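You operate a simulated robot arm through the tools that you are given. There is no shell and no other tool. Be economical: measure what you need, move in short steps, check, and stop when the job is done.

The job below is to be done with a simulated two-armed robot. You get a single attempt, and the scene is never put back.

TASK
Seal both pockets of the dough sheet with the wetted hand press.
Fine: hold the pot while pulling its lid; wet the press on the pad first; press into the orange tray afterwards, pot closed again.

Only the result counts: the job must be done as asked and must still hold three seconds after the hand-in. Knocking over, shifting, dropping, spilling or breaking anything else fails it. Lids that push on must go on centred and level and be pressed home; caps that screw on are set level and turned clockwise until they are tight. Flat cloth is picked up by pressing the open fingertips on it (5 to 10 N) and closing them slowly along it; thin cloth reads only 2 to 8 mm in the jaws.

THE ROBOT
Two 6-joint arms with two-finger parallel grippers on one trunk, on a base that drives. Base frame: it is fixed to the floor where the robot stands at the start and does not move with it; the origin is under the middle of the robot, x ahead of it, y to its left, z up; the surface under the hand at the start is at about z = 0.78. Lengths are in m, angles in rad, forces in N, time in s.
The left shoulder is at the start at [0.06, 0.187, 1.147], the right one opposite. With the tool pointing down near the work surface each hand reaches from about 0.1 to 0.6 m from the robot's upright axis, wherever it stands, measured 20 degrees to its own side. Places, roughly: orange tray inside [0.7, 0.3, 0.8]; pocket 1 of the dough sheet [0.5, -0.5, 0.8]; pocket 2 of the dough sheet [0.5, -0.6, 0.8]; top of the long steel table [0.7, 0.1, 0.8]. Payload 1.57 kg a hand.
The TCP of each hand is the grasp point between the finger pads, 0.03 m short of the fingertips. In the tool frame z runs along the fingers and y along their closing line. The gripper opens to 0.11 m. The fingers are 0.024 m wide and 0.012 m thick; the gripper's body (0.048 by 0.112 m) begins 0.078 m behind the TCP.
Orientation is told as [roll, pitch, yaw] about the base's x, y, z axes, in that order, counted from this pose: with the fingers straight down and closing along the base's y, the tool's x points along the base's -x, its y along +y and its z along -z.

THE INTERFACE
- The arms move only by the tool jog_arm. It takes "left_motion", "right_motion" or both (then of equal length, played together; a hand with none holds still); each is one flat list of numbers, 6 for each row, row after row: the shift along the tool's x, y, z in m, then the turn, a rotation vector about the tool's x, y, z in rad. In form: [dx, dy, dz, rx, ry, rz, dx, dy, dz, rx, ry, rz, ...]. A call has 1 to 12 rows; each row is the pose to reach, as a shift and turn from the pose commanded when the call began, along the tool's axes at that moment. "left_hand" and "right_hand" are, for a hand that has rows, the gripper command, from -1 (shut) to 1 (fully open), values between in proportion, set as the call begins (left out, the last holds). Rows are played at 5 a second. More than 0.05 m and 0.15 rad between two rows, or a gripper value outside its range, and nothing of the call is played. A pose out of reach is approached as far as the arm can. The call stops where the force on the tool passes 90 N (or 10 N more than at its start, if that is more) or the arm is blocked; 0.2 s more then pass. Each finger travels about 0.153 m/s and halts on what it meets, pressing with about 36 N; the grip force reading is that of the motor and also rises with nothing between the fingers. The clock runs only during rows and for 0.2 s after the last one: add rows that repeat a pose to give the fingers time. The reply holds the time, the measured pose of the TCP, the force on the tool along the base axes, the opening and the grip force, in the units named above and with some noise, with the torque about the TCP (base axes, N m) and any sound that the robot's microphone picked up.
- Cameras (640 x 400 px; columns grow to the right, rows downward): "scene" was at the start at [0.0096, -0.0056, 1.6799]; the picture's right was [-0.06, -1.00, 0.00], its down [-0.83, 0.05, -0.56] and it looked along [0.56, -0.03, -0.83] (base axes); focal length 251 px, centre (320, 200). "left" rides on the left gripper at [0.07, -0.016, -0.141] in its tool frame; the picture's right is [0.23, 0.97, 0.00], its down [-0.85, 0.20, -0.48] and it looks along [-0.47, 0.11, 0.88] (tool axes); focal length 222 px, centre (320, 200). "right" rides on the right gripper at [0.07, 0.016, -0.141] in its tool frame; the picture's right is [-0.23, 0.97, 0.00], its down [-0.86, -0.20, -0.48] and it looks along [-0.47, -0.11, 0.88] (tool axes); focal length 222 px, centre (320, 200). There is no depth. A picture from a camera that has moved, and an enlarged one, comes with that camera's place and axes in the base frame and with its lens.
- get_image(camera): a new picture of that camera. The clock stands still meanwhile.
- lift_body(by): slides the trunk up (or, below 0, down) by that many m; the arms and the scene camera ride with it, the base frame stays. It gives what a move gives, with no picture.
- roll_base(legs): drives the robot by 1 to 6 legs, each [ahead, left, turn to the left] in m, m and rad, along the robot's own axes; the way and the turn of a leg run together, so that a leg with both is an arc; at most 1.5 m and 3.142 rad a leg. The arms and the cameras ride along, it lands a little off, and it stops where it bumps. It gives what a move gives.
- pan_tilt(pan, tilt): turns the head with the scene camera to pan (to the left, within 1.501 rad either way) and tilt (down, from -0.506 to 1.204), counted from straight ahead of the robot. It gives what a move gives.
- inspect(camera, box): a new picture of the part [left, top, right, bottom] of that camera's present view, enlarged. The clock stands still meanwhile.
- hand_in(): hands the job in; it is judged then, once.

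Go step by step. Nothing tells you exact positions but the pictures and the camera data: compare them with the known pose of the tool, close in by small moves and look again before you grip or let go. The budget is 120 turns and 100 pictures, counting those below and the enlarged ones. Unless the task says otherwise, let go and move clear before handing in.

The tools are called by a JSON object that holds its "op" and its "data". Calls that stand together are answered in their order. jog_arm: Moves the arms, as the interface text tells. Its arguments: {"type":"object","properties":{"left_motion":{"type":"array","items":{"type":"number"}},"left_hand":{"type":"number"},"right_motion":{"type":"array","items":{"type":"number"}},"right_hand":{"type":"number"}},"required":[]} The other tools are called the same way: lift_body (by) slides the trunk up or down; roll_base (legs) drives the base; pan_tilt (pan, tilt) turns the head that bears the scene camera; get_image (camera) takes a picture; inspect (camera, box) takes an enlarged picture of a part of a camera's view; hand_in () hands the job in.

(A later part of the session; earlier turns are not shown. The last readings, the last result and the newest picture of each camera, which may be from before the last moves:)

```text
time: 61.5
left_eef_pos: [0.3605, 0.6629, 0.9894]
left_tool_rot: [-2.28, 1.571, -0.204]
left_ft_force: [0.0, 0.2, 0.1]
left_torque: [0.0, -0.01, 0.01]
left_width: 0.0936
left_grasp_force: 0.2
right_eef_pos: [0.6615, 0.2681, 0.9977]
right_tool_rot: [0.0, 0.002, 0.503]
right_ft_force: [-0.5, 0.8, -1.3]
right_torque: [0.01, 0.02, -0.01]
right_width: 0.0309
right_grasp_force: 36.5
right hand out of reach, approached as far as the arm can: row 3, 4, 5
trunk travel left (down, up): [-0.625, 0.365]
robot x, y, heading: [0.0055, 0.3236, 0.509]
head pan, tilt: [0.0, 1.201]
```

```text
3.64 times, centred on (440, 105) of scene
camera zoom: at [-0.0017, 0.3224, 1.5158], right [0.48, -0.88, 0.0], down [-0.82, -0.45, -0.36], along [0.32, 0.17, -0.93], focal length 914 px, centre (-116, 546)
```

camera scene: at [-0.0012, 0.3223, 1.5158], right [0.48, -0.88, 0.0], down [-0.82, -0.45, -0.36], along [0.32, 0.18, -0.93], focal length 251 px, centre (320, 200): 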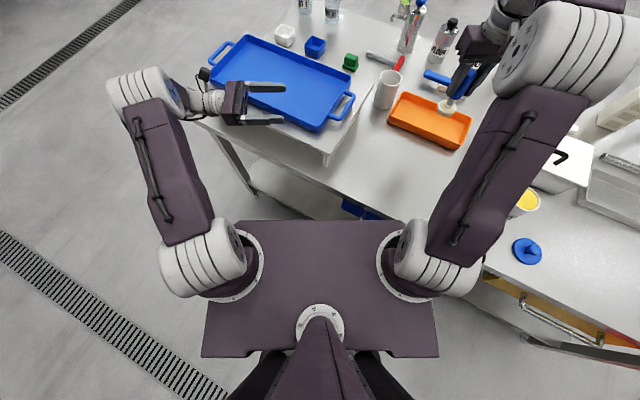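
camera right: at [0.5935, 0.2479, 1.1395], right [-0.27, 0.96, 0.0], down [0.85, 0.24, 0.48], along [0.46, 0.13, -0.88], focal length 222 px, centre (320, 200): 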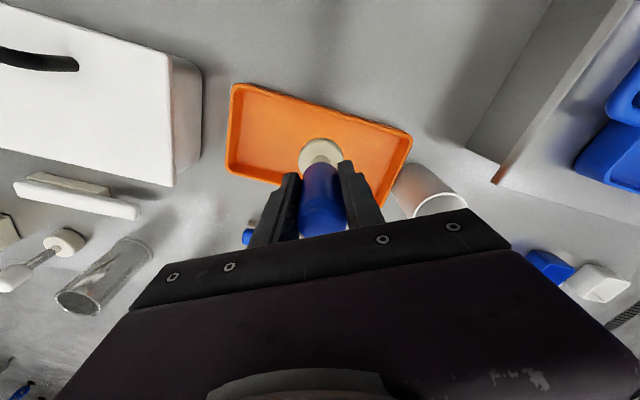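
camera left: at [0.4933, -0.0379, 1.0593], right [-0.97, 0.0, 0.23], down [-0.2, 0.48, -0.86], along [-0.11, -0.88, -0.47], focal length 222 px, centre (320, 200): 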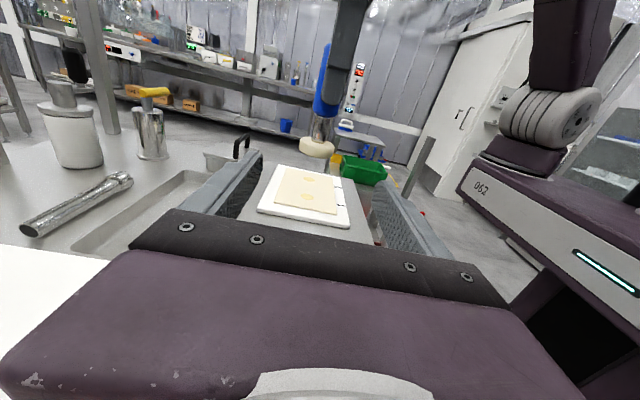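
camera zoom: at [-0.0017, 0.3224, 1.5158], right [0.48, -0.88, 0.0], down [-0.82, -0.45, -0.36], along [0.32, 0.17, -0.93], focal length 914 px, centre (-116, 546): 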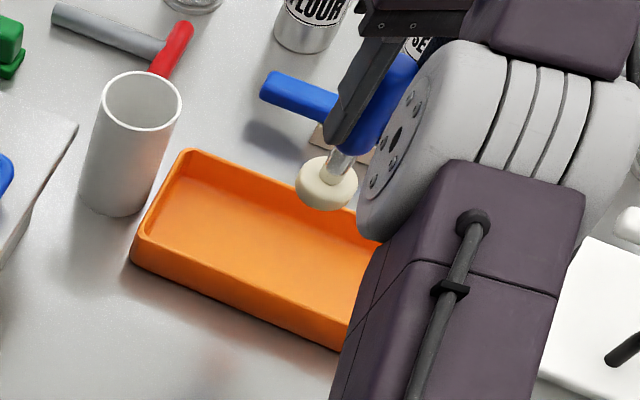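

The reach ends at x 0.66 at this height, but it should grow lower down. I lower to just above the rim while asking for 2 cm more forward.

{"op": "jog_arm", "data": {"right_motion": [0, 0, 0.03, 0, 0, 0, -0.011, -0.005, 0.05, 0, 0, 0, -0.022, -0.0099, 0.065, 0, 0, 0, -0.022, -0.0099, 0.065, 0, 0, 0]}}

{"op": "inspect", "data": {"camera": "scene", "box": [370, 50, 510, 160]}}

{"op": "inspect", "data": {"camera": "right", "box": [180, 40, 480, 230]}}

```text
time: 62.5
left_eef_pos: [0.3606, 0.6631, 0.9885]
left_tool_rot: [1.828, 1.57, -2.378]
left_ft_force: [0.1, -0.2, 0.9]
left_torque: [-0.03, 0.0, 0.01]
left_width: 0.0934
left_grasp_force: 0.1
right_eef_pos: [0.6753, 0.2675, 0.9307]
right_tool_rot: [0.0, 0.0, 0.504]
right_ft_force: [-0.4, 0.2, -0.5]
right_torque: [0.02, 0.02, 0.0]
right_width: 0.031
right_grasp_force: 36.1
right hand out of reach, approached as far as the arm can: row 3, 4
trunk travel left (down, up): [-0.625, 0.365]
robot x, y, heading: [0.0037, 0.3232, 0.502]
head pan, tilt: [0.0, 1.201]
```

```text
3.64 times, centred on (440, 105) of scene
camera zoom: at [-0.001, 0.3224, 1.5158], right [0.48, -0.88, 0.0], down [-0.82, -0.45, -0.36], along [0.32, 0.17, -0.93], focal length 914 px, centre (-116, 546)
```

zoom: 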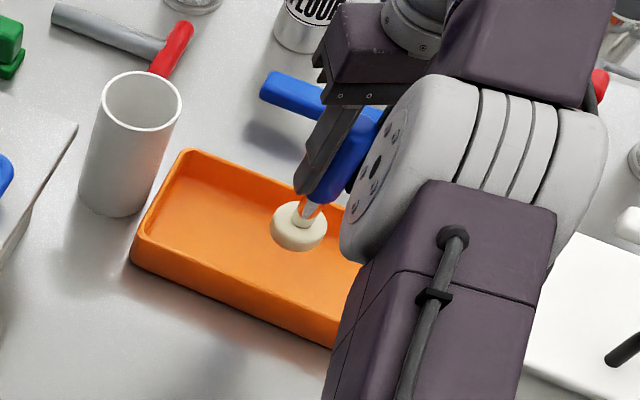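

```text
2.11 times, centred on (330, 135) of right
camera zoom: at [0.6069, 0.2479, 1.0733], right [-0.27, 0.96, 0.0], down [0.84, 0.24, 0.48], along [0.46, 0.13, -0.88], focal length 468 px, centre (299, 337)
```

zoom: 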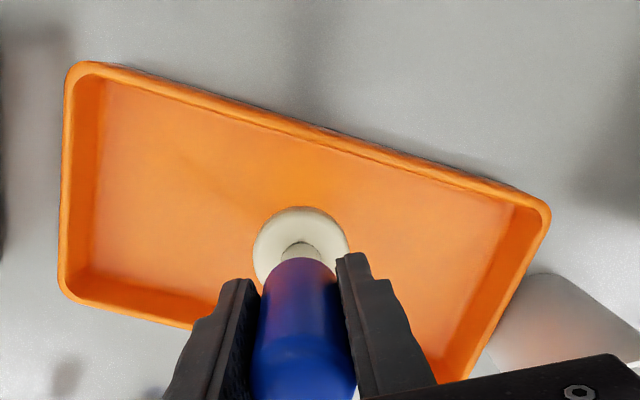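

Foot is well inside the tray. I lower it to just above the floor, then in small steps.

{"op": "jog_arm", "data": {"right_motion": [0, 0, 0.02, 0, 0, 0, 0, 0, 0.04, 0, 0, 0, 0, 0, 0.046, 0, 0, 0, 0, 0, 0.046, 0, 0, 0]}}

{"op": "jog_arm", "data": {"right_motion": [0, 0, 0.001, 0, 0, 0, 0, 0, 0.002, 0, 0, 0]}}

{"op": "inspect", "data": {"camera": "right", "box": [180, 40, 480, 230]}}

```text
time: 63.5
left_eef_pos: [0.3609, 0.6614, 0.9882]
left_tool_rot: [1.942, 1.571, -2.267]
left_ft_force: [-0.6, -0.3, -0.1]
left_torque: [0.0, -0.01, -0.01]
left_width: 0.0937
left_grasp_force: 0.0
right_eef_pos: [0.6749, 0.2677, 0.8854]
right_tool_rot: [0.0, 0.001, 0.504]
right_ft_force: [0.4, 0.6, -1.6]
right_torque: [-0.01, -0.03, 0.03]
right_width: 0.0312
right_grasp_force: 36.1
trunk travel left (down, up): [-0.625, 0.365]
robot x, y, heading: [0.0013, 0.3249, 0.506]
head pan, tilt: [0.0, 1.201]
```

```text
time: 64.1
left_eef_pos: [0.3605, 0.6629, 0.9882]
left_tool_rot: [1.478, 1.569, -2.73]
left_ft_force: [-0.3, 0.0, -0.3]
left_torque: [0.01, 0.02, -0.01]
left_width: 0.0933
left_grasp_force: 0.0
right_eef_pos: [0.6758, 0.2684, 0.885]
right_tool_rot: [0.001, -0.002, 0.504]
right_ft_force: [0.5, 0.1, -2.2]
right_torque: [0.0, 0.02, 0.03]
right_width: 0.0307
right_grasp_force: 36.2
trunk travel left (down, up): [-0.625, 0.365]
robot x, y, heading: [-0.0013, 0.328, 0.505]
head pan, tilt: [0.0, 1.201]
```

```text
2.11 times, centred on (330, 135) of right
camera zoom: at [0.6071, 0.2477, 1.0253], right [-0.27, 0.96, 0.0], down [0.85, 0.24, 0.48], along [0.46, 0.13, -0.88], focal length 468 px, centre (299, 337)
```

zoom: 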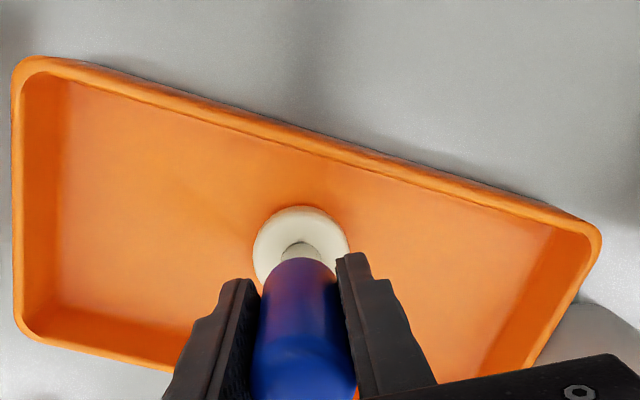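

{"op": "jog_arm", "data": {"right_motion": [0, 0, 0.001, 0, 0, 0, 0, 0, 0.003, 0, 0, 0]}}

{"op": "jog_arm", "data": {"right_motion": [0, 0, 0.001, 0, 0, 0, 0, 0, 0.002, 0, 0, 0]}}

```text
time: 64.7
left_eef_pos: [0.3616, 0.6628, 0.9888]
left_tool_rot: [1.655, 1.571, -2.551]
left_ft_force: [0.5, -0.3, 0.0]
left_torque: [0.0, -0.01, 0.05]
left_width: 0.0933
left_grasp_force: 0.1
right_eef_pos: [0.6754, 0.2678, 0.8812]
right_tool_rot: [0.0, 0.0, 0.504]
right_ft_force: [0.5, 0.2, -0.3]
right_torque: [0.0, 0.03, 0.02]
right_width: 0.0311
right_grasp_force: 36.2
trunk travel left (down, up): [-0.625, 0.365]
robot x, y, heading: [0.0066, 0.3281, 0.506]
head pan, tilt: [0.0, 1.201]
```

```text
time: 65.3
left_eef_pos: [0.3619, 0.6624, 0.9878]
left_tool_rot: [2.155, 1.571, -2.05]
left_ft_force: [-0.1, 0.1, 0.0]
left_torque: [-0.03, 0.0, -0.02]
left_width: 0.0935
left_grasp_force: 0.2
right_eef_pos: [0.6755, 0.2676, 0.8777]
right_tool_rot: [-0.001, 0.0, 0.503]
right_ft_force: [0.0, 0.4, -0.5]
right_torque: [0.0, 0.02, 0.0]
right_width: 0.0309
right_grasp_force: 35.4
trunk travel left (down, up): [-0.625, 0.365]
robot x, y, heading: [0.0066, 0.3232, 0.507]
head pan, tilt: [0.0, 1.201]
```

{"op": "jog_arm", "data": {"right_motion": [0, 0, 0.001, 0, 0, 0, 0, 0, 0.002, 0, 0, 0]}}

{"op": "jog_arm", "data": {"right_motion": [0, 0, 0.001, 0, 0, 0, 0, 0, 0.0015, 0, 0, 0]}}

{"op": "jog_arm", "data": {"right_motion": [0, 0, 0.001, 0, 0, 0, 0, 0, 0.0015, 0, 0, 0]}}

```text
time: 65.9
left_eef_pos: [0.3603, 0.6626, 0.9885]
left_tool_rot: [2.168, 1.572, -2.04]
left_ft_force: [0.0, 0.2, -0.7]
left_torque: [-0.02, -0.01, 0.03]
left_width: 0.0933
left_grasp_force: 0.1
right_eef_pos: [0.6753, 0.2677, 0.8762]
right_tool_rot: [0.001, 0.0, 0.505]
right_ft_force: [-0.6, 0.5, -1.5]
right_torque: [-0.02, 0.02, 0.03]
right_width: 0.0307
right_grasp_force: 36.2
trunk travel left (down, up): [-0.625, 0.365]
robot x, y, heading: [-0.0005, 0.3251, 0.503]
head pan, tilt: [0.0, 1.201]
```

```text
time: 66.5
left_eef_pos: [0.3611, 0.663, 0.9894]
left_tool_rot: [-2.337, 1.571, -0.26]
left_ft_force: [-0.3, -0.1, -0.9]
left_torque: [-0.04, 0.05, 0.0]
left_width: 0.0935
left_grasp_force: 0.0
right_eef_pos: [0.6746, 0.2676, 0.8759]
right_tool_rot: [-0.001, -0.001, 0.506]
right_ft_force: [-0.5, 0.6, 3.6]
right_torque: [0.04, 0.06, 0.0]
right_width: 0.0308
right_grasp_force: 35.8
trunk travel left (down, up): [-0.625, 0.365]
robot x, y, heading: [0.003, 0.3235, 0.506]
head pan, tilt: [0.0, 1.201]
```

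```text
time: 67.1
left_eef_pos: [0.36, 0.6636, 0.9896]
left_tool_rot: [-2.231, 1.569, -0.154]
left_ft_force: [-0.1, 0.2, 0.8]
left_torque: [0.0, 0.0, 0.0]
left_width: 0.0937
left_grasp_force: 0.1
right_eef_pos: [0.6749, 0.2676, 0.8759]
right_tool_rot: [-0.001, -0.004, 0.503]
right_ft_force: [1.9, -0.2, 15.6]
right_torque: [0.12, 0.11, 0.0]
right_width: 0.0307
right_grasp_force: 35.9
trunk travel left (down, up): [-0.625, 0.365]
robot x, y, heading: [0.0032, 0.3255, 0.506]
head pan, tilt: [0.0, 1.201]
```

The press stands on the tray floor. I relieve the force, open a little and rise straight up.

{"op": "jog_arm", "data": {"right_motion": [0, 0, -0.0013, 0, 0, 0, 0, 0, -0.0013, 0, 0, 0]}}

{"op": "jog_arm", "data": {"right_motion": [0, 0, 0, 0, 0, 0, 0, 0, 0, 0, 0, 0], "right_hand": 0.1}}

{"op": "jog_arm", "data": {"right_motion": [0, 0, -0.02, 0, 0, 0, 0, 0, -0.05, 0, 0, 0, 0, 0, -0.08, 0, 0, 0, 0.02, 0, -0.11, 0, 0, 0, 0.05, 0, -0.13, 0, 0, 0, 0.09, 0, -0.15, 0, 0, 0]}}

{"op": "get_image", "data": {"camera": "right"}}

{"op": "get_image", "data": {"camera": "scene"}}

```text
time: 67.7
left_eef_pos: [0.3604, 0.662, 0.989]
left_tool_rot: [-2.491, 1.57, -0.415]
left_ft_force: [0.7, 0.6, 0.1]
left_torque: [0.0, 0.0, 0.0]
left_width: 0.0934
left_grasp_force: 0.0
right_eef_pos: [0.6747, 0.2676, 0.877]
right_tool_rot: [-0.001, -0.001, 0.506]
right_ft_force: [3.9, 2.7, 11.0]
right_torque: [0.2, -0.19, 0.01]
right_width: 0.0308
right_grasp_force: 36.0
trunk travel left (down, up): [-0.625, 0.365]
robot x, y, heading: [0.0038, 0.3252, 0.505]
head pan, tilt: [0.0, 1.201]
```

```text
time: 68.3
left_eef_pos: [0.3596, 0.6631, 0.9886]
left_tool_rot: [-2.476, 1.571, -0.402]
left_ft_force: [-0.4, -0.1, 0.4]
left_torque: [-0.01, -0.02, -0.03]
left_width: 0.0932
left_grasp_force: 0.1
right_eef_pos: [0.6758, 0.2667, 0.8735]
right_tool_rot: [0.001, 0.001, 0.504]
right_ft_force: [0.9, -0.6, -0.4]
right_torque: [-0.03, -0.01, 0.0]
right_width: 0.0603
right_grasp_force: 0.0
trunk travel left (down, up): [-0.625, 0.365]
robot x, y, heading: [0.0069, 0.3251, 0.503]
head pan, tilt: [0.0, 1.201]
```

```text
time: 69.7
left_eef_pos: [0.36, 0.6622, 0.9884]
left_tool_rot: [-2.431, 1.57, -0.355]
left_ft_force: [-0.4, -0.6, 0.9]
left_torque: [0.01, -0.05, 0.02]
left_width: 0.0938
left_grasp_force: 0.0
right_eef_pos: [0.6609, 0.252, 0.9996]
right_tool_rot: [0.0, 0.002, 0.503]
right_ft_force: [0.5, 0.1, 0.4]
right_torque: [0.0, -0.02, 0.01]
right_width: 0.0603
right_grasp_force: 0.1
right hand out of reach, approached as far as the arm can: row 3, 4, 5, 6
trunk travel left (down, up): [-0.625, 0.365]
robot x, y, heading: [0.0, 0.3273, 0.504]
head pan, tilt: [0.0, 1.201]
```

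```text
37 pictures are left
camera right: at [0.5925, 0.2324, 1.1411], right [-0.27, 0.96, 0.0], down [0.85, 0.24, 0.48], along [0.46, 0.13, -0.88], focal length 222 px, centre (320, 200)
```

right: 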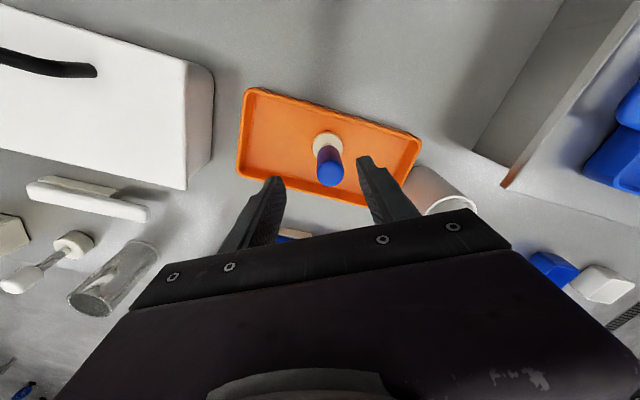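

```text
36 pictures are left
camera scene: at [-0.0015, 0.3224, 1.5158], right [0.48, -0.88, 0.0], down [-0.82, -0.45, -0.36], along [0.32, 0.18, -0.93], focal length 251 px, centre (320, 200)
```

scene: 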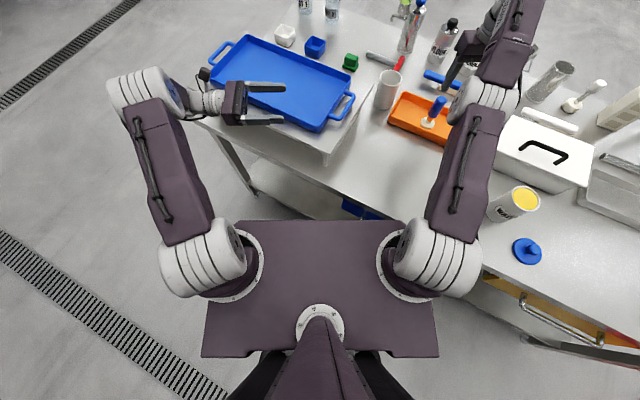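

The press stands upright in the tray. I draw the right hand back and up, then turn and roll the base back to the start place.

{"op": "jog_arm", "data": {"right_motion": [0.03, 0, -0.01, 0, 0, 0, 0.06, 0, -0.03, 0, 0, 0, 0.1, 0, -0.05, 0, 0, 0, 0.14, 0, -0.07, 0, 0, 0, 0.14, 0, -0.07, 0, 0, 0]}}

{"op": "roll_base", "data": {"legs": [[0, 0, -0.505], [0, -0.325, 0]]}}

{"op": "get_image", "data": {"camera": "scene"}}

{"op": "get_image", "data": {"camera": "right"}}

```text
time: 70.9
left_eef_pos: [0.3612, 0.663, 0.988]
left_tool_rot: [1.348, 1.571, -2.859]
left_ft_force: [-0.4, 0.6, 0.5]
left_torque: [-0.02, 0.02, -0.04]
left_width: 0.0934
left_grasp_force: 0.2
right_eef_pos: [0.6293, 0.1928, 1.0894]
right_tool_rot: [0.004, 0.006, 0.505]
right_ft_force: [-0.2, -0.3, -0.6]
right_torque: [0.0, -0.01, 0.01]
right_width: 0.0603
right_grasp_force: 0.0
right hand out of reach, approached as far as the arm can: row 1, 2, 3, 4, 5
trunk travel left (down, up): [-0.625, 0.365]
robot x, y, heading: [0.0063, 0.3243, 0.505]
head pan, tilt: [0.0, 1.201]
```

```text
time: 74.5
left_eef_pos: [0.48, 0.126, 0.989]
left_tool_rot: [-2.016, 1.572, -0.437]
left_ft_force: [0.4, -0.8, 0.6]
left_torque: [-0.02, 0.02, 0.02]
left_width: 0.0934
left_grasp_force: 0.1
right_eef_pos: [0.4905, -0.4132, 1.0903]
right_tool_rot: [0.003, 0.006, 0.005]
right_ft_force: [0.4, -0.2, 0.1]
right_torque: [0.02, 0.0, -0.02]
right_width: 0.0607
right_grasp_force: 0.1
trunk travel left (down, up): [-0.625, 0.365]
robot x, y, heading: [0.0058, 0.0043, 0.008]
head pan, tilt: [0.0, 1.201]
```

```text
35 pictures are left
camera scene: at [-0.0007, 0.0011, 1.5158], right [0.01, -1.0, 0.0], down [-0.93, -0.01, -0.36], along [0.36, 0.0, -0.93], focal length 251 px, centre (320, 200)
```

scene: 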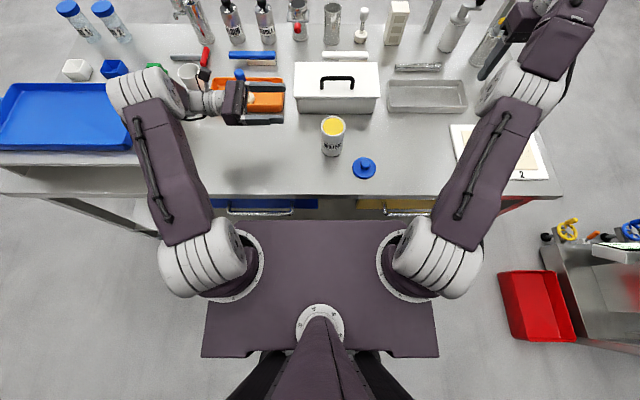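

```text
34 pictures are left
camera right: at [0.4219, -0.3981, 1.232], right [0.22, 0.98, 0.0], down [0.86, -0.2, 0.47], along [0.46, -0.1, -0.88], focal length 222 px, centre (320, 200)
```

right: 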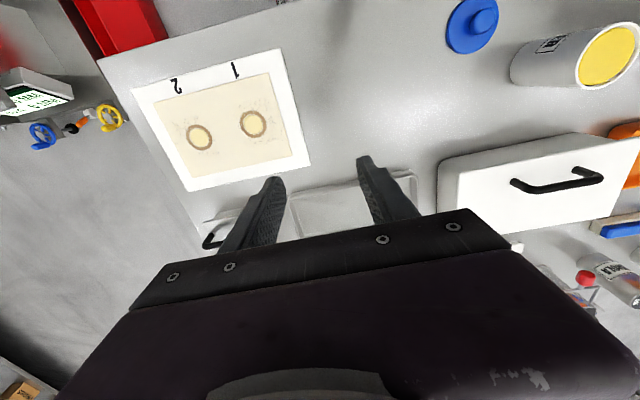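

Everything stands as left, and both seals are visible. The left hand goes back around the pot, and the right hand goes above the lid.

{"op": "jog_arm", "data": {"left_motion": [-0.03, 0, 0, 0, 0, 0, -0.06, 0, 0, 0, 0, 0, -0.1, 0.0025, 0, 0, 0, 0, -0.142, 0.0025, 0, 0, 0, 0, -0.142, 0.0025, 0.03, 0, 0, 0, -0.142, 0.0025, 0.06, 0, 0, 0, -0.142, 0.0025, 0.09, 0, 0, 0, -0.142, 0.0025, 0.09, 0, 0, 0], "right_motion": [0.013, 0.039, 0.02, 0.003, -0.006, 0.005, 0.026, 0.078, 0.03, 0.003, -0.006, 0.005, 0.039, 0.117, 0.04, 0.003, -0.006, 0.005, 0.052, 0.156, 0.05, 0.003, -0.006, 0.005, 0.065, 0.195, 0.06, 0.003, -0.006, 0.005, 0.078, 0.234, 0.08, 0.003, -0.006, 0.005, 0.0905, 0.273, 0.1, 0.003, -0.006, 0.005, 0.0905, 0.273, 0.14, 0.003, -0.006, 0.005]}}

{"op": "inspect", "data": {"camera": "scene", "box": [280, 90, 420, 200]}}

{"op": "inspect", "data": {"camera": "left", "box": [200, 50, 440, 220]}}

{"op": "inspect", "data": {"camera": "right", "box": [200, 60, 440, 220]}}

```text
time: 76.3
left_eef_pos: [0.477, 0.0344, 0.8463]
left_tool_rot: [-0.253, 1.569, 1.323]
left_ft_force: [-0.4, -0.1, 0.5]
left_torque: [0.01, -0.04, 0.03]
left_width: 0.0933
left_grasp_force: 0.1
right_eef_pos: [0.5462, -0.1487, 1.0875]
right_tool_rot: [0.0, 0.01, 0.001]
right_ft_force: [-0.7, 0.4, -0.5]
right_torque: [0.03, -0.03, -0.05]
right_width: 0.0606
right_grasp_force: 0.1
right hand out of reach, approached as far as the arm can: row 1, 2, 3, 4, 5, 6, 7, 8
trunk travel left (down, up): [-0.625, 0.365]
robot x, y, heading: [0.0071, 0.0038, 0.005]
head pan, tilt: [0.0, 1.201]
```

```text
3.64 times, centred on (350, 145) of scene
camera zoom: at [-0.0011, -0.0004, 1.5158], right [0.01, -1.0, 0.0], down [-0.93, 0.0, -0.36], along [0.36, 0.0, -0.93], focal length 914 px, centre (211, 400)
```

zoom: 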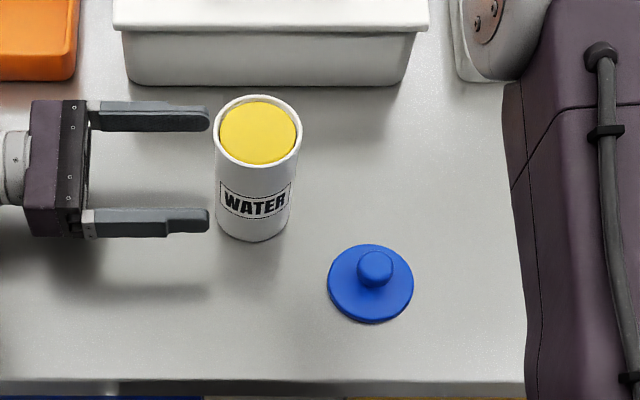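

```text
2.35 times, centred on (320, 135) of left
camera zoom: at [0.4932, 0.1785, 0.9174], right [-0.97, -0.01, 0.23], down [-0.2, 0.48, -0.85], along [-0.1, -0.88, -0.47], focal length 523 px, centre (320, 353)
```

zoom: 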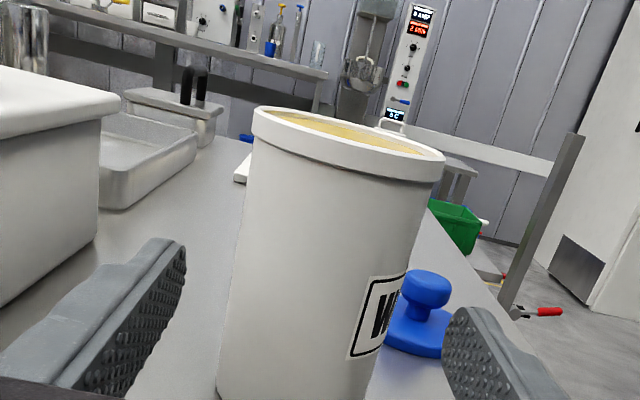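

```text
2.50 times, centred on (320, 140) of right
camera zoom: at [0.4784, -0.1331, 1.2303], right [0.23, 0.97, 0.0], down [0.86, -0.2, 0.47], along [0.46, -0.11, -0.88], focal length 555 px, centre (320, 350)
```

zoom: 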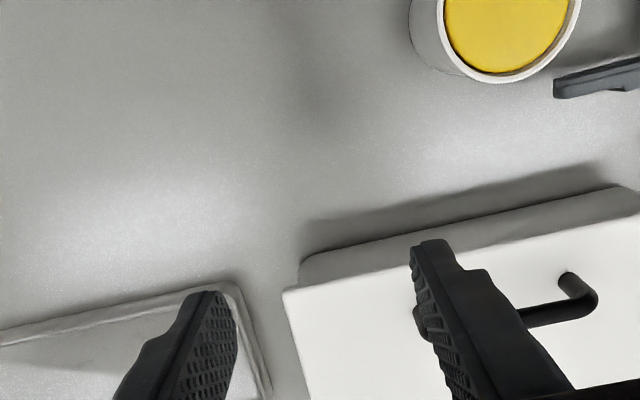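

The right arm had been stretched near its limit and slid aside, clear of everything. I bring it back inward in small steps.

{"op": "jog_arm", "data": {"right_motion": [0.01, 0, 0.02, 0, 0, 0, 0.03, 0, 0.04, 0, 0, 0, 0.06, 0, 0.06, 0, 0, 0, 0.09, 0.002, 0.08, 0, 0, 0, 0.12, 0.005, 0.1, 0, 0, 0, 0.146, 0.009, 0.1, 0, 0, 0, 0.146, 0.009, 0.1, 0, 0, 0]}}

{"op": "get_image", "data": {"camera": "scene"}}

```text
time: 77.9
left_eef_pos: [0.4785, 0.036, 0.8464]
left_tool_rot: [-3.025, 1.572, -1.447]
left_ft_force: [0.6, 0.3, 1.2]
left_torque: [0.0, -0.03, 0.01]
left_width: 0.0936
left_grasp_force: 0.0
right_eef_pos: [0.547, -0.1477, 1.0901]
right_tool_rot: [0.001, 0.007, -0.002]
right_ft_force: [-0.1, 0.1, 0.0]
right_torque: [0.03, -0.04, 0.02]
right_width: 0.0603
right_grasp_force: 0.0
right hand out of reach, approached as far as the arm can: row 1, 2, 3, 4, 5, 6, 7
trunk travel left (down, up): [-0.625, 0.365]
robot x, y, heading: [0.0056, 0.0013, 0.003]
head pan, tilt: [0.0, 1.201]
```

```text
30 pictures are left
camera scene: at [-0.0006, 0.0013, 1.5158], right [0.01, -1.0, 0.0], down [-0.93, -0.01, -0.36], along [0.36, 0.0, -0.93], focal length 251 px, centre (320, 200)
```

scene: 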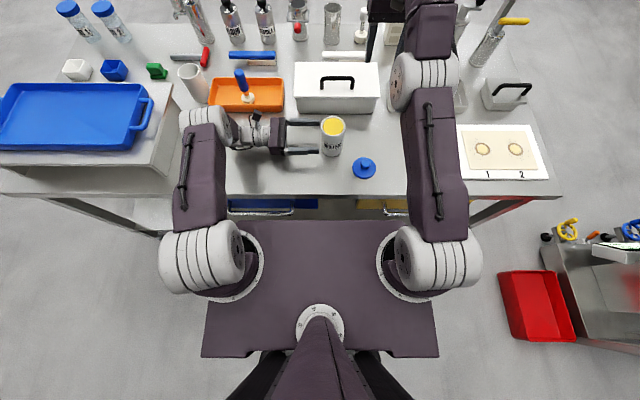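

Stuck at full stretch. Going straight down should bend the elbow again; the space below is free.

{"op": "jog_arm", "data": {"right_motion": [0, 0, 0.03, 0, 0, 0, 0, 0, 0.06, 0, 0, 0, 0, 0, 0.09, 0, 0, 0, 0, 0, 0.12, 0, 0, 0, 0, 0, 0.12, 0, 0, 0]}}

```text
time: 79.1
left_eef_pos: [0.478, 0.0364, 0.8478]
left_tool_rot: [-2.994, 1.57, -1.415]
left_ft_force: [0.6, -0.2, -1.1]
left_torque: [0.01, 0.03, 0.01]
left_width: 0.0933
left_grasp_force: 0.0
right_eef_pos: [0.5469, -0.1477, 1.0894]
right_tool_rot: [0.0, 0.005, -0.001]
right_ft_force: [0.1, -0.1, 0.3]
right_torque: [0.0, -0.03, 0.0]
right_width: 0.0604
right_grasp_force: 0.1
right hand out of reach, approached as far as the arm can: row 1, 2, 3, 4, 5
trunk travel left (down, up): [-0.625, 0.365]
robot x, y, heading: [0.0071, 0.0035, 0.006]
head pan, tilt: [0.0, 1.201]
```

Still stuck; I try tilting the hand, fingers forward, which brings the wrist inward.

{"op": "jog_arm", "data": {"right_motion": [0, 0, 0, 0, -0.1, 0, 0, 0, 0, 0, -0.2, 0, 0, 0, 0, 0, -0.3, 0, 0, 0, 0, 0, -0.3, 0]}}

```text
time: 80.1
left_eef_pos: [0.4772, 0.0365, 0.8456]
left_tool_rot: [1.748, 1.57, -2.957]
left_ft_force: [-0.7, 1.1, -0.3]
left_torque: [0.01, -0.01, -0.03]
left_width: 0.0936
left_grasp_force: 0.0
right_eef_pos: [0.5336, -0.1462, 1.2072]
right_tool_rot: [-0.005, -0.241, 0.0]
right_ft_force: [-0.1, -0.2, 0.6]
right_torque: [0.02, 0.03, -0.02]
right_width: 0.0606
right_grasp_force: 0.0
right hand out of reach, approached as far as the arm can: row 1, 2, 3, 4
trunk travel left (down, up): [-0.625, 0.365]
robot x, y, heading: [0.0099, -0.0013, 0.004]
head pan, tilt: [0.0, 1.201]
```

It moved, rising and tilting a little. Now I try inward with this tilt.

{"op": "jog_arm", "data": {"right_motion": [0.03, 0, 0.01, 0, 0, 0, 0.06, 0, 0.02, 0, 0, 0, 0.09, 0, 0.03, 0, 0, 0, 0.13, 0, 0.04, 0, 0, 0, 0.13, 0, 0.04, 0, 0, 0]}}

{"op": "pan_tilt", "data": {"pan": -0.3, "tilt": 0.7}}

{"op": "get_image", "data": {"camera": "scene"}}

```text
time: 81.3
left_eef_pos: [0.4775, 0.0354, 0.8468]
left_tool_rot: [-2.729, 1.57, -1.154]
left_ft_force: [-0.6, -0.3, -0.8]
left_torque: [0.01, -0.05, 0.04]
left_width: 0.0934
left_grasp_force: 0.0
right_eef_pos: [0.5321, -0.145, 1.2072]
right_tool_rot: [-0.005, -0.24, 0.0]
right_ft_force: [0.3, -1.2, -0.1]
right_torque: [-0.01, -0.02, -0.02]
right_width: 0.0604
right_grasp_force: 0.0
right hand out of reach, approached as far as the arm can: row 1, 2, 3, 4, 5
trunk travel left (down, up): [-0.625, 0.365]
robot x, y, heading: [0.0027, 0.0004, 0.006]
head pan, tilt: [0.0, 1.201]
```

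```text
time: 82.2
left_eef_pos: [0.4775, 0.0364, 0.846]
left_tool_rot: [-2.759, 1.571, -1.183]
left_ft_force: [0.8, 0.7, 0.0]
left_torque: [0.01, -0.03, -0.01]
left_width: 0.0935
left_grasp_force: 0.0
right_eef_pos: [0.5338, -0.1463, 1.2071]
right_tool_rot: [-0.006, -0.241, 0.0]
right_ft_force: [-0.4, -0.4, 0.8]
right_torque: [0.05, 0.0, 0.03]
right_width: 0.061
right_grasp_force: 0.0
trunk travel left (down, up): [-0.625, 0.365]
robot x, y, heading: [0.0048, -0.0009, 0.004]
head pan, tilt: [-0.3, 0.7]
```

```text
29 pictures are left
camera scene: at [0.0247, -0.0236, 1.5517], right [-0.29, -0.96, 0.0], down [-0.62, 0.19, -0.76], along [0.73, -0.22, -0.64], focal length 251 px, centre (320, 200)
```

scene: 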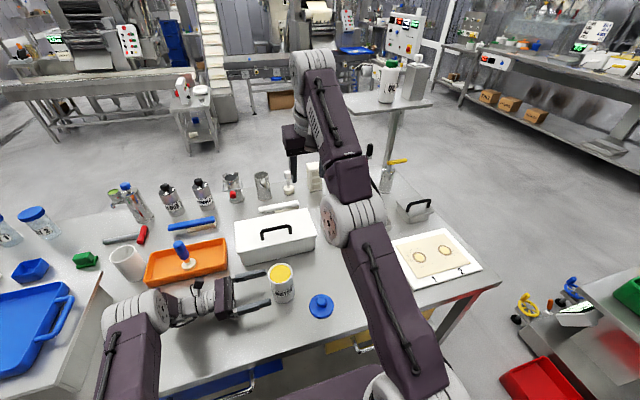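

The arm is nearly straight, so its elbow is at a singular point. I move along the arc, forward and down, to bend it, then inward.

{"op": "jog_arm", "data": {"right_motion": [-0.0045, 0, 0.032, 0, 0, 0, 0, 0, 0.062, 0, 0, 0, 0.012, 0, 0.09, 0, 0, 0, 0.038, 0, 0.114, 0, 0, 0, 0.072, 0, 0.126, 0, 0, 0]}}

```text
time: 83.4
left_eef_pos: [0.4772, 0.0364, 0.8476]
left_tool_rot: [-2.785, 1.572, -1.209]
left_ft_force: [0.0, 0.1, 0.0]
left_torque: [0.06, 0.01, 0.02]
left_width: 0.0936
left_grasp_force: 0.1
right_eef_pos: [0.5332, -0.1459, 1.2073]
right_tool_rot: [-0.004, -0.241, 0.0]
right_ft_force: [0.0, 0.2, 0.0]
right_torque: [0.03, 0.0, -0.01]
right_width: 0.0606
right_grasp_force: 0.1
right hand out of reach, approached as far as the arm can: row 1, 2, 3, 4, 5
trunk travel left (down, up): [-0.625, 0.365]
robot x, y, heading: [0.0068, 0.0029, 0.006]
head pan, tilt: [-0.3, 0.7]
```

No motion; I ask for a motion slightly outward along the arc instead, with the tilt undone.

{"op": "jog_arm", "data": {"right_motion": [-0.02, 0, 0.03, 0, 0.06, 0, -0.035, 0, 0.06, 0, 0.12, 0, -0.045, 0, 0.09, 0, 0.18, 0, -0.05, 0, 0.12, 0, 0.24, 0, -0.05, 0, 0.15, 0, 0.24, 0, -0.05, 0, 0.18, 0, 0.24, 0]}}

```text
time: 84.8
left_eef_pos: [0.4767, 0.0361, 0.8459]
left_tool_rot: [3.093, 1.57, -1.612]
left_ft_force: [0.4, 0.4, -1.0]
left_torque: [0.0, 0.0, 0.0]
left_width: 0.0936
left_grasp_force: 0.1
right_eef_pos: [0.5705, -0.1503, 1.0437]
right_tool_rot: [-0.004, -0.001, -0.002]
right_ft_force: [-0.2, -0.4, 0.4]
right_torque: [0.0, 0.01, -0.01]
right_width: 0.0606
right_grasp_force: 0.0
right hand out of reach, approached as far as the arm can: row 1, 2, 3, 4, 5, 6
trunk travel left (down, up): [-0.625, 0.365]
robot x, y, heading: [0.0085, 0.0018, 0.009]
head pan, tilt: [-0.3, 0.7]
```

It slid down the arc. I go on like that, then straight down.

{"op": "jog_arm", "data": {"right_motion": [-0.014, 0, 0.03, 0, 0, 0, -0.022, 0, 0.055, 0, 0, 0, -0.022, 0, 0.055, 0, 0, 0]}}

{"op": "jog_arm", "data": {"right_motion": [0, 0, 0.02, 0, 0, 0, 0.003, 0, 0.04, 0, 0, 0, 0.02, 0, 0.045, 0, 0, 0, 0.05, 0, 0.045, 0, 0, 0]}}

```text
time: 85.6
left_eef_pos: [0.4772, 0.0371, 0.8472]
left_tool_rot: [-3.059, 1.571, -1.483]
left_ft_force: [-0.1, -0.7, -0.7]
left_torque: [-0.03, 0.03, 0.01]
left_width: 0.0937
left_grasp_force: 0.1
right_eef_pos: [0.59, -0.1499, 0.9875]
right_tool_rot: [-0.005, 0.0, 0.0]
right_ft_force: [-0.1, 0.0, 0.0]
right_torque: [-0.03, -0.02, 0.01]
right_width: 0.0606
right_grasp_force: 0.0
right hand out of reach, approached as far as the arm can: row 1, 2, 3
trunk travel left (down, up): [-0.625, 0.365]
robot x, y, heading: [0.0068, 0.0007, 0.008]
head pan, tilt: [-0.3, 0.7]
```

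```text
time: 86.6
left_eef_pos: [0.4784, 0.0358, 0.8472]
left_tool_rot: [2.666, 1.572, -2.04]
left_ft_force: [0.0, 0.2, -0.1]
left_torque: [-0.01, -0.01, -0.01]
left_width: 0.0935
left_grasp_force: 0.1
right_eef_pos: [0.5938, -0.1502, 0.9487]
right_tool_rot: [-0.005, 0.003, 0.0]
right_ft_force: [0.0, 0.3, 0.0]
right_torque: [-0.01, 0.03, 0.03]
right_width: 0.0605
right_grasp_force: 0.0
right hand out of reach, approached as far as the arm can: row 2, 3, 4
trunk travel left (down, up): [-0.625, 0.365]
robot x, y, heading: [0.0043, 0.005, 0.001]
head pan, tilt: [-0.3, 0.7]
```

The elbow bends only when the wrist is near shoulder height. I withdraw the left hand, raise the trunk 0.10 m, and then lower the right arm by the same amount.

{"op": "jog_arm", "data": {"left_motion": [0, 0, -0.03, 0, 0, 0, 0, 0, -0.06, 0, 0, 0, 0, 0, -0.09, 0, 0, 0, 0, 0, -0.09, 0, 0, 0]}}

{"op": "lift_body", "data": {"by": 0.1}}

{"op": "jog_arm", "data": {"right_motion": [0, 0, 0.015, 0, 0, 0, 0, 0, 0.03, 0, 0, 0, 0, 0, 0.045, 0, 0, 0, 0, 0, 0.06, 0, 0, 0, 0, 0, 0.08, 0, 0, 0, 0, 0, 0.1, 0, 0, 0]}}

```text
time: 87.6
left_eef_pos: [0.4776, 0.127, 0.8459]
left_tool_rot: [0.977, 1.571, 2.554]
left_ft_force: [0.1, -0.5, 0.1]
left_torque: [0.0, 0.01, -0.03]
left_width: 0.0935
left_grasp_force: 0.1
right_eef_pos: [0.594, -0.1515, 0.9493]
right_tool_rot: [-0.006, 0.002, -0.002]
right_ft_force: [0.6, -0.6, -0.1]
right_torque: [0.0, 0.0, -0.03]
right_width: 0.0607
right_grasp_force: 0.1
trunk travel left (down, up): [-0.625, 0.365]
robot x, y, heading: [0.0069, -0.0001, 0.007]
head pan, tilt: [-0.3, 0.7]
```

```text
time: 89.0
left_eef_pos: [0.4783, 0.1281, 0.9459]
left_tool_rot: [2.393, 1.569, -2.315]
left_ft_force: [0.2, -0.5, 0.9]
left_torque: [-0.01, -0.04, 0.0]
left_width: 0.0935
left_grasp_force: 0.1
right_eef_pos: [0.5948, -0.1513, 1.0487]
right_tool_rot: [-0.005, 0.003, 0.0]
right_ft_force: [-0.8, 0.4, 0.6]
right_torque: [0.01, 0.01, -0.06]
right_width: 0.0606
right_grasp_force: 0.1
trunk travel left (down, up): [-0.725, 0.265]
robot x, y, heading: [0.004, 0.0018, 0.006]
head pan, tilt: [-0.3, 0.7]
```

```text
time: 90.4
left_eef_pos: [0.4777, 0.1283, 0.9458]
left_tool_rot: [2.253, 1.57, -2.452]
left_ft_force: [-0.2, 0.0, -0.2]
left_torque: [-0.01, 0.03, 0.01]
left_width: 0.0933
left_grasp_force: 0.2
right_eef_pos: [0.6015, -0.152, 0.9495]
right_tool_rot: [-0.005, 0.003, -0.001]
right_ft_force: [-0.6, -0.2, -0.4]
right_torque: [0.0, 0.01, 0.05]
right_width: 0.0607
right_grasp_force: 0.1
right hand out of reach, approached as far as the arm can: row 2, 3, 4, 5, 6
trunk travel left (down, up): [-0.725, 0.265]
robot x, y, heading: [0.0045, -0.0002, 0.011]
head pan, tilt: [-0.3, 0.7]
```

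It still slides fully stretched. I raise the trunk another 0.10 m and try many tiny steps, mostly down and slightly inward.

{"op": "lift_body", "data": {"by": 0.1}}

{"op": "jog_arm", "data": {"right_motion": [0.0003, 0, 0.006, 0, 0, 0, 0.0007, 0, 0.012, 0, 0, 0, 0.0012, 0, 0.018, 0, 0, 0, 0.002, 0, 0.024, 0, 0, 0, 0.003, 0, 0.03, 0, 0, 0, 0.0045, 0, 0.036, 0, 0, 0, 0.006, 0, 0.042, 0, 0, 0, 0.008, 0, 0.048, 0, 0, 0, 0.011, 0, 0.054, 0, 0, 0, 0.014, 0, 0.06, 0, 0, 0, 0.018, 0, 0.066, 0, 0, 0, 0.022, 0, 0.072, 0, 0, 0]}}

```text
time: 91.7
left_eef_pos: [0.477, 0.1276, 1.0453]
left_tool_rot: [2.462, 1.571, -2.246]
left_ft_force: [-0.5, -0.5, 0.1]
left_torque: [-0.01, -0.01, -0.02]
left_width: 0.0935
left_grasp_force: 0.0
right_eef_pos: [0.6019, -0.1504, 1.0493]
right_tool_rot: [-0.005, 0.003, 0.001]
right_ft_force: [0.3, 0.4, -0.3]
right_torque: [0.02, -0.02, 0.02]
right_width: 0.0604
right_grasp_force: 0.1
trunk travel left (down, up): [-0.825, 0.165]
robot x, y, heading: [0.001, 0.0036, 0.005]
head pan, tilt: [-0.3, 0.7]
```

```text
time: 94.3
left_eef_pos: [0.4778, 0.1277, 1.0472]
left_tool_rot: [2.751, 1.57, -1.952]
left_ft_force: [-0.1, 0.6, 0.1]
left_torque: [0.01, 0.0, 0.0]
left_width: 0.0936
left_grasp_force: 0.0
right_eef_pos: [0.5962, -0.1503, 0.9761]
right_tool_rot: [-0.006, 0.006, 0.0]
right_ft_force: [0.6, 0.4, -0.3]
right_torque: [-0.02, -0.01, 0.0]
right_width: 0.0607
right_grasp_force: 0.2
right hand out of reach, approached as far as the arm can: row 7, 8, 9, 10, 11, 12
trunk travel left (down, up): [-0.825, 0.165]
robot x, y, heading: [0.0049, 0.004, 0.003]
head pan, tilt: [-0.3, 0.7]
```

The right arm's elbow stays locked straight, so I leave that arm parked clear and close the pot with the left hand alone. The left hand turns upright again while the right hand slides aside, away from the box.

{"op": "jog_arm", "data": {"left_motion": [0, 0, 0, 0, -0.131, 0, 0, 0, 0, 0, -0.262, 0, 0, 0, 0, 0, -0.393, 0, 0, 0, 0, 0, -0.524, 0, 0, 0, 0, 0, -0.654, 0, 0, 0, 0, 0, -0.785, 0, 0, 0, 0, 0, -0.916, 0, 0, 0, 0, 0, -1.047, 0, 0, 0, 0, 0, -1.178, 0, 0, 0, 0, 0, -1.309, 0, 0, 0, 0, 0, -1.44, 0, 0, 0, 0, 0, -1.571, 0]}}

{"op": "jog_arm", "data": {"right_motion": [0, -0.025, -0.01, 0, 0, 0, 0, -0.05, -0.02, 0, 0, 0, 0.002, -0.075, -0.03, 0, 0, 0, 0.006, -0.1, -0.04, 0, 0, 0, 0.01, -0.125, -0.04, 0, 0, 0]}}

{"op": "roll_base", "data": {"legs": [[0, -0.12, 0]]}}

{"op": "pan_tilt", "data": {"pan": 0, "tilt": 1.1}}

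{"op": "get_image", "data": {"camera": "scene"}}

{"op": "get_image", "data": {"camera": "left"}}

```text
time: 96.9
left_eef_pos: [0.4778, 0.1265, 1.0458]
left_tool_rot: [-0.002, -0.001, 1.576]
left_ft_force: [0.2, -0.6, 0.0]
left_torque: [0.04, 0.02, 0.02]
left_width: 0.0935
left_grasp_force: 0.1
right_eef_pos: [0.5956, -0.1513, 0.976]
right_tool_rot: [-0.006, 0.007, -0.001]
right_ft_force: [-0.4, -0.1, 0.3]
right_torque: [0.0, 0.0, 0.01]
right_width: 0.0602
right_grasp_force: 0.1
trunk travel left (down, up): [-0.825, 0.165]
robot x, y, heading: [0.0044, 0.0025, 0.007]
head pan, tilt: [-0.3, 0.7]
```

```text
time: 98.1
left_eef_pos: [0.4773, 0.1265, 1.0455]
left_tool_rot: [-0.001, -0.001, 1.576]
left_ft_force: [0.3, -0.3, -0.8]
left_torque: [-0.01, 0.01, 0.0]
left_width: 0.0935
left_grasp_force: 0.1
right_eef_pos: [0.5931, -0.2782, 1.0159]
right_tool_rot: [-0.003, 0.005, 0.0]
right_ft_force: [-0.1, 0.3, -0.1]
right_torque: [0.02, 0.0, -0.04]
right_width: 0.0604
right_grasp_force: 0.0
right hand out of reach, approached as far as the arm can: row 1, 2, 3, 4, 5
trunk travel left (down, up): [-0.825, 0.165]
robot x, y, heading: [0.004, -0.0008, 0.005]
head pan, tilt: [-0.3, 0.7]
```

```text
time: 99.3
left_eef_pos: [0.4783, 0.0077, 1.0445]
left_tool_rot: [0.0, 0.001, 1.579]
left_ft_force: [0.0, 1.1, -0.2]
left_torque: [-0.01, -0.02, 0.01]
left_width: 0.0936
left_grasp_force: 0.0
right_eef_pos: [0.594, -0.3961, 1.0151]
right_tool_rot: [-0.005, 0.004, 0.001]
right_ft_force: [-0.6, 0.5, 0.0]
right_torque: [-0.03, 0.02, -0.02]
right_width: 0.0605
right_grasp_force: 0.0
trunk travel left (down, up): [-0.825, 0.165]
robot x, y, heading: [0.005, -0.1175, 0.006]
head pan, tilt: [-0.3, 0.7]
```

```text
time: 100.2
left_eef_pos: [0.4787, 0.0065, 1.0468]
left_tool_rot: [-0.001, 0.0, 1.578]
left_ft_force: [-0.3, 0.0, 0.5]
left_torque: [-0.02, -0.01, 0.05]
left_width: 0.0932
left_grasp_force: 0.0
right_eef_pos: [0.5934, -0.3974, 1.0148]
right_tool_rot: [-0.005, 0.007, 0.0]
right_ft_force: [0.1, 0.3, 0.1]
right_torque: [0.03, 0.0, 0.02]
right_width: 0.0605
right_grasp_force: 0.1
trunk travel left (down, up): [-0.825, 0.165]
robot x, y, heading: [0.0076, -0.1171, 0.004]
head pan, tilt: [0.0, 1.1]
```

```text
28 pictures are left
camera scene: at [0.0074, -0.1197, 1.7219], right [0.0, -1.0, 0.0], down [-0.89, 0.0, -0.45], along [0.45, 0.0, -0.89], focal length 251 px, centre (320, 200)
```

scene: 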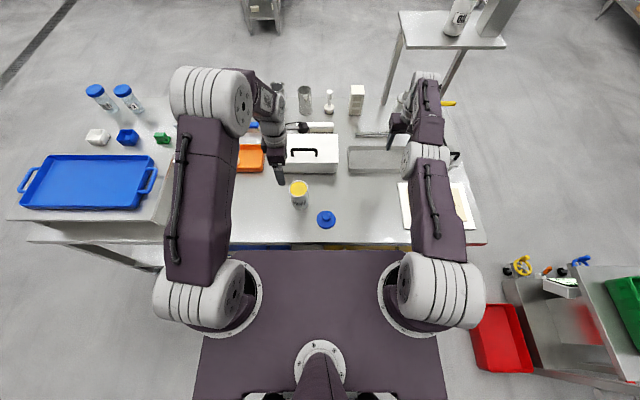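

```text
27 pictures are left
camera left: at [0.4959, -0.0606, 1.1883], right [-0.97, -0.23, 0.0], down [-0.2, 0.85, 0.48], along [-0.11, 0.47, -0.88], focal length 222 px, centre (320, 200)
```

left: 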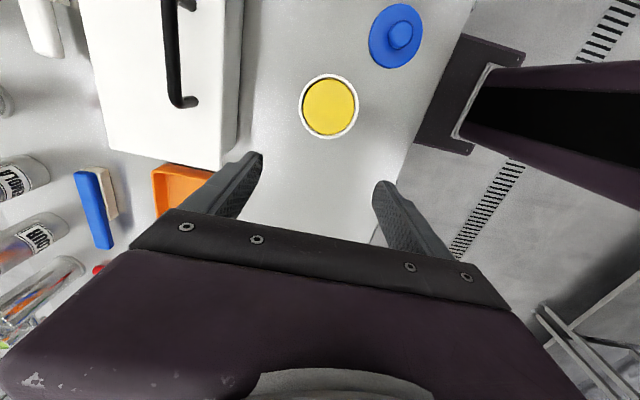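

The lid is at about (0.40,-0.14) and the pot looks undisturbed. The left hand goes over the lid.

{"op": "jog_arm", "data": {"left_motion": [0.035, 0.019, 0.01, 0, 0, 0, 0.07, 0.038, 0.02, 0, 0, 0, 0.105, 0.057, 0.03, 0, 0, 0, 0.14, 0.077, 0.05, 0, 0, 0, 0.146, 0.079, 0.08, 0, 0, 0, 0.146, 0.079, 0.106, 0, 0, 0, 0.146, 0.079, 0.106, 0, 0, 0], "left_hand": 0.2}}

{"op": "inspect", "data": {"camera": "left", "box": [200, 60, 440, 220]}}

{"op": "inspect", "data": {"camera": "scene", "box": [260, 150, 380, 250]}}

```text
time: 101.8
left_eef_pos: [0.3996, -0.1369, 0.9387]
left_tool_rot: [0.001, -0.001, 1.579]
left_ft_force: [-0.2, -0.2, 0.1]
left_torque: [0.03, -0.01, 0.01]
left_width: 0.0662
left_grasp_force: 0.1
right_eef_pos: [0.5938, -0.397, 1.0145]
right_tool_rot: [-0.004, 0.006, 0.0]
right_ft_force: [-0.5, -0.3, 0.3]
right_torque: [0.01, -0.04, -0.02]
right_width: 0.0606
right_grasp_force: 0.0
trunk travel left (down, up): [-0.825, 0.165]
robot x, y, heading: [0.0033, -0.1178, 0.002]
head pan, tilt: [0.0, 1.1]
```

```text
2.50 times, centred on (320, 140) of left
camera zoom: at [0.4178, -0.2048, 1.0811], right [-0.97, -0.23, 0.0], down [-0.21, 0.85, 0.48], along [-0.11, 0.47, -0.88], focal length 555 px, centre (320, 350)
```

zoom: 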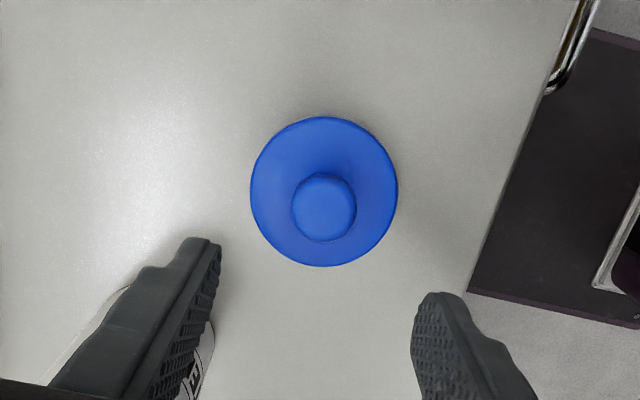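

```text
4.00 times, centred on (320, 200) of scene
camera zoom: at [0.0066, -0.1196, 1.7218], right [0.01, -1.0, 0.0], down [-0.89, 0.0, -0.45], along [0.45, 0.0, -0.89], focal length 1006 px, centre (320, 200)
```

zoom: 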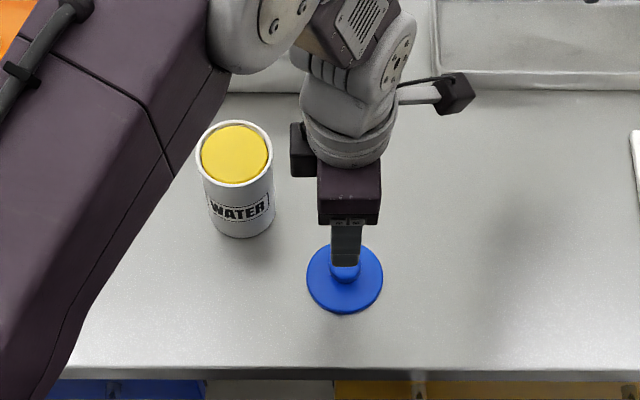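

The knob is right under the hand at (0.402,-0.140). I descend and check before closing.

{"op": "jog_arm", "data": {"left_motion": [0.002, -0.0015, 0.035, 0, 0, 0, 0.002, -0.0015, 0.07, 0, 0, 0, 0.002, -0.0015, 0.1, 0, 0, 0, 0.002, -0.0015, 0.1125, 0, 0, 0, 0.002, -0.0015, 0.1125, 0, 0, 0]}}

{"op": "inspect", "data": {"camera": "left", "box": [200, 60, 440, 220]}}

```text
time: 103.0
left_eef_pos: [0.3999, -0.1406, 0.8277]
left_tool_rot: [0.001, 0.001, 1.578]
left_ft_force: [-0.3, 0.6, 0.6]
left_torque: [0.01, 0.02, -0.01]
left_width: 0.0665
left_grasp_force: 0.1
right_eef_pos: [0.5941, -0.3972, 1.015]
right_tool_rot: [-0.005, 0.006, 0.001]
right_ft_force: [0.0, -0.6, -0.1]
right_torque: [-0.03, 0.02, 0.01]
right_width: 0.0603
right_grasp_force: 0.1
trunk travel left (down, up): [-0.825, 0.165]
robot x, y, heading: [0.0056, -0.1154, 0.008]
head pan, tilt: [0.0, 1.1]
```

```text
2.50 times, centred on (320, 140) of left
camera zoom: at [0.4182, -0.2077, 0.9707], right [-0.97, -0.23, 0.0], down [-0.21, 0.85, 0.48], along [-0.11, 0.47, -0.88], focal length 555 px, centre (320, 350)
```

zoom: 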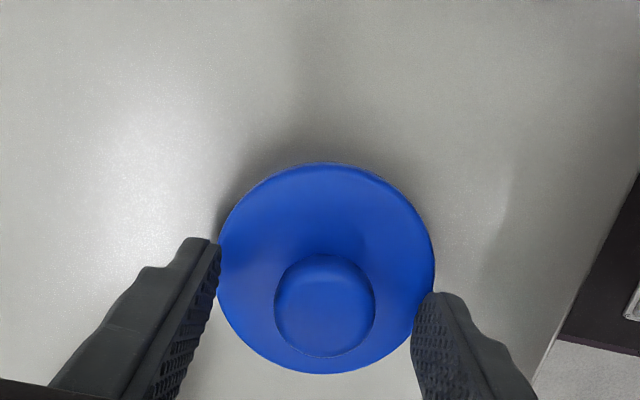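

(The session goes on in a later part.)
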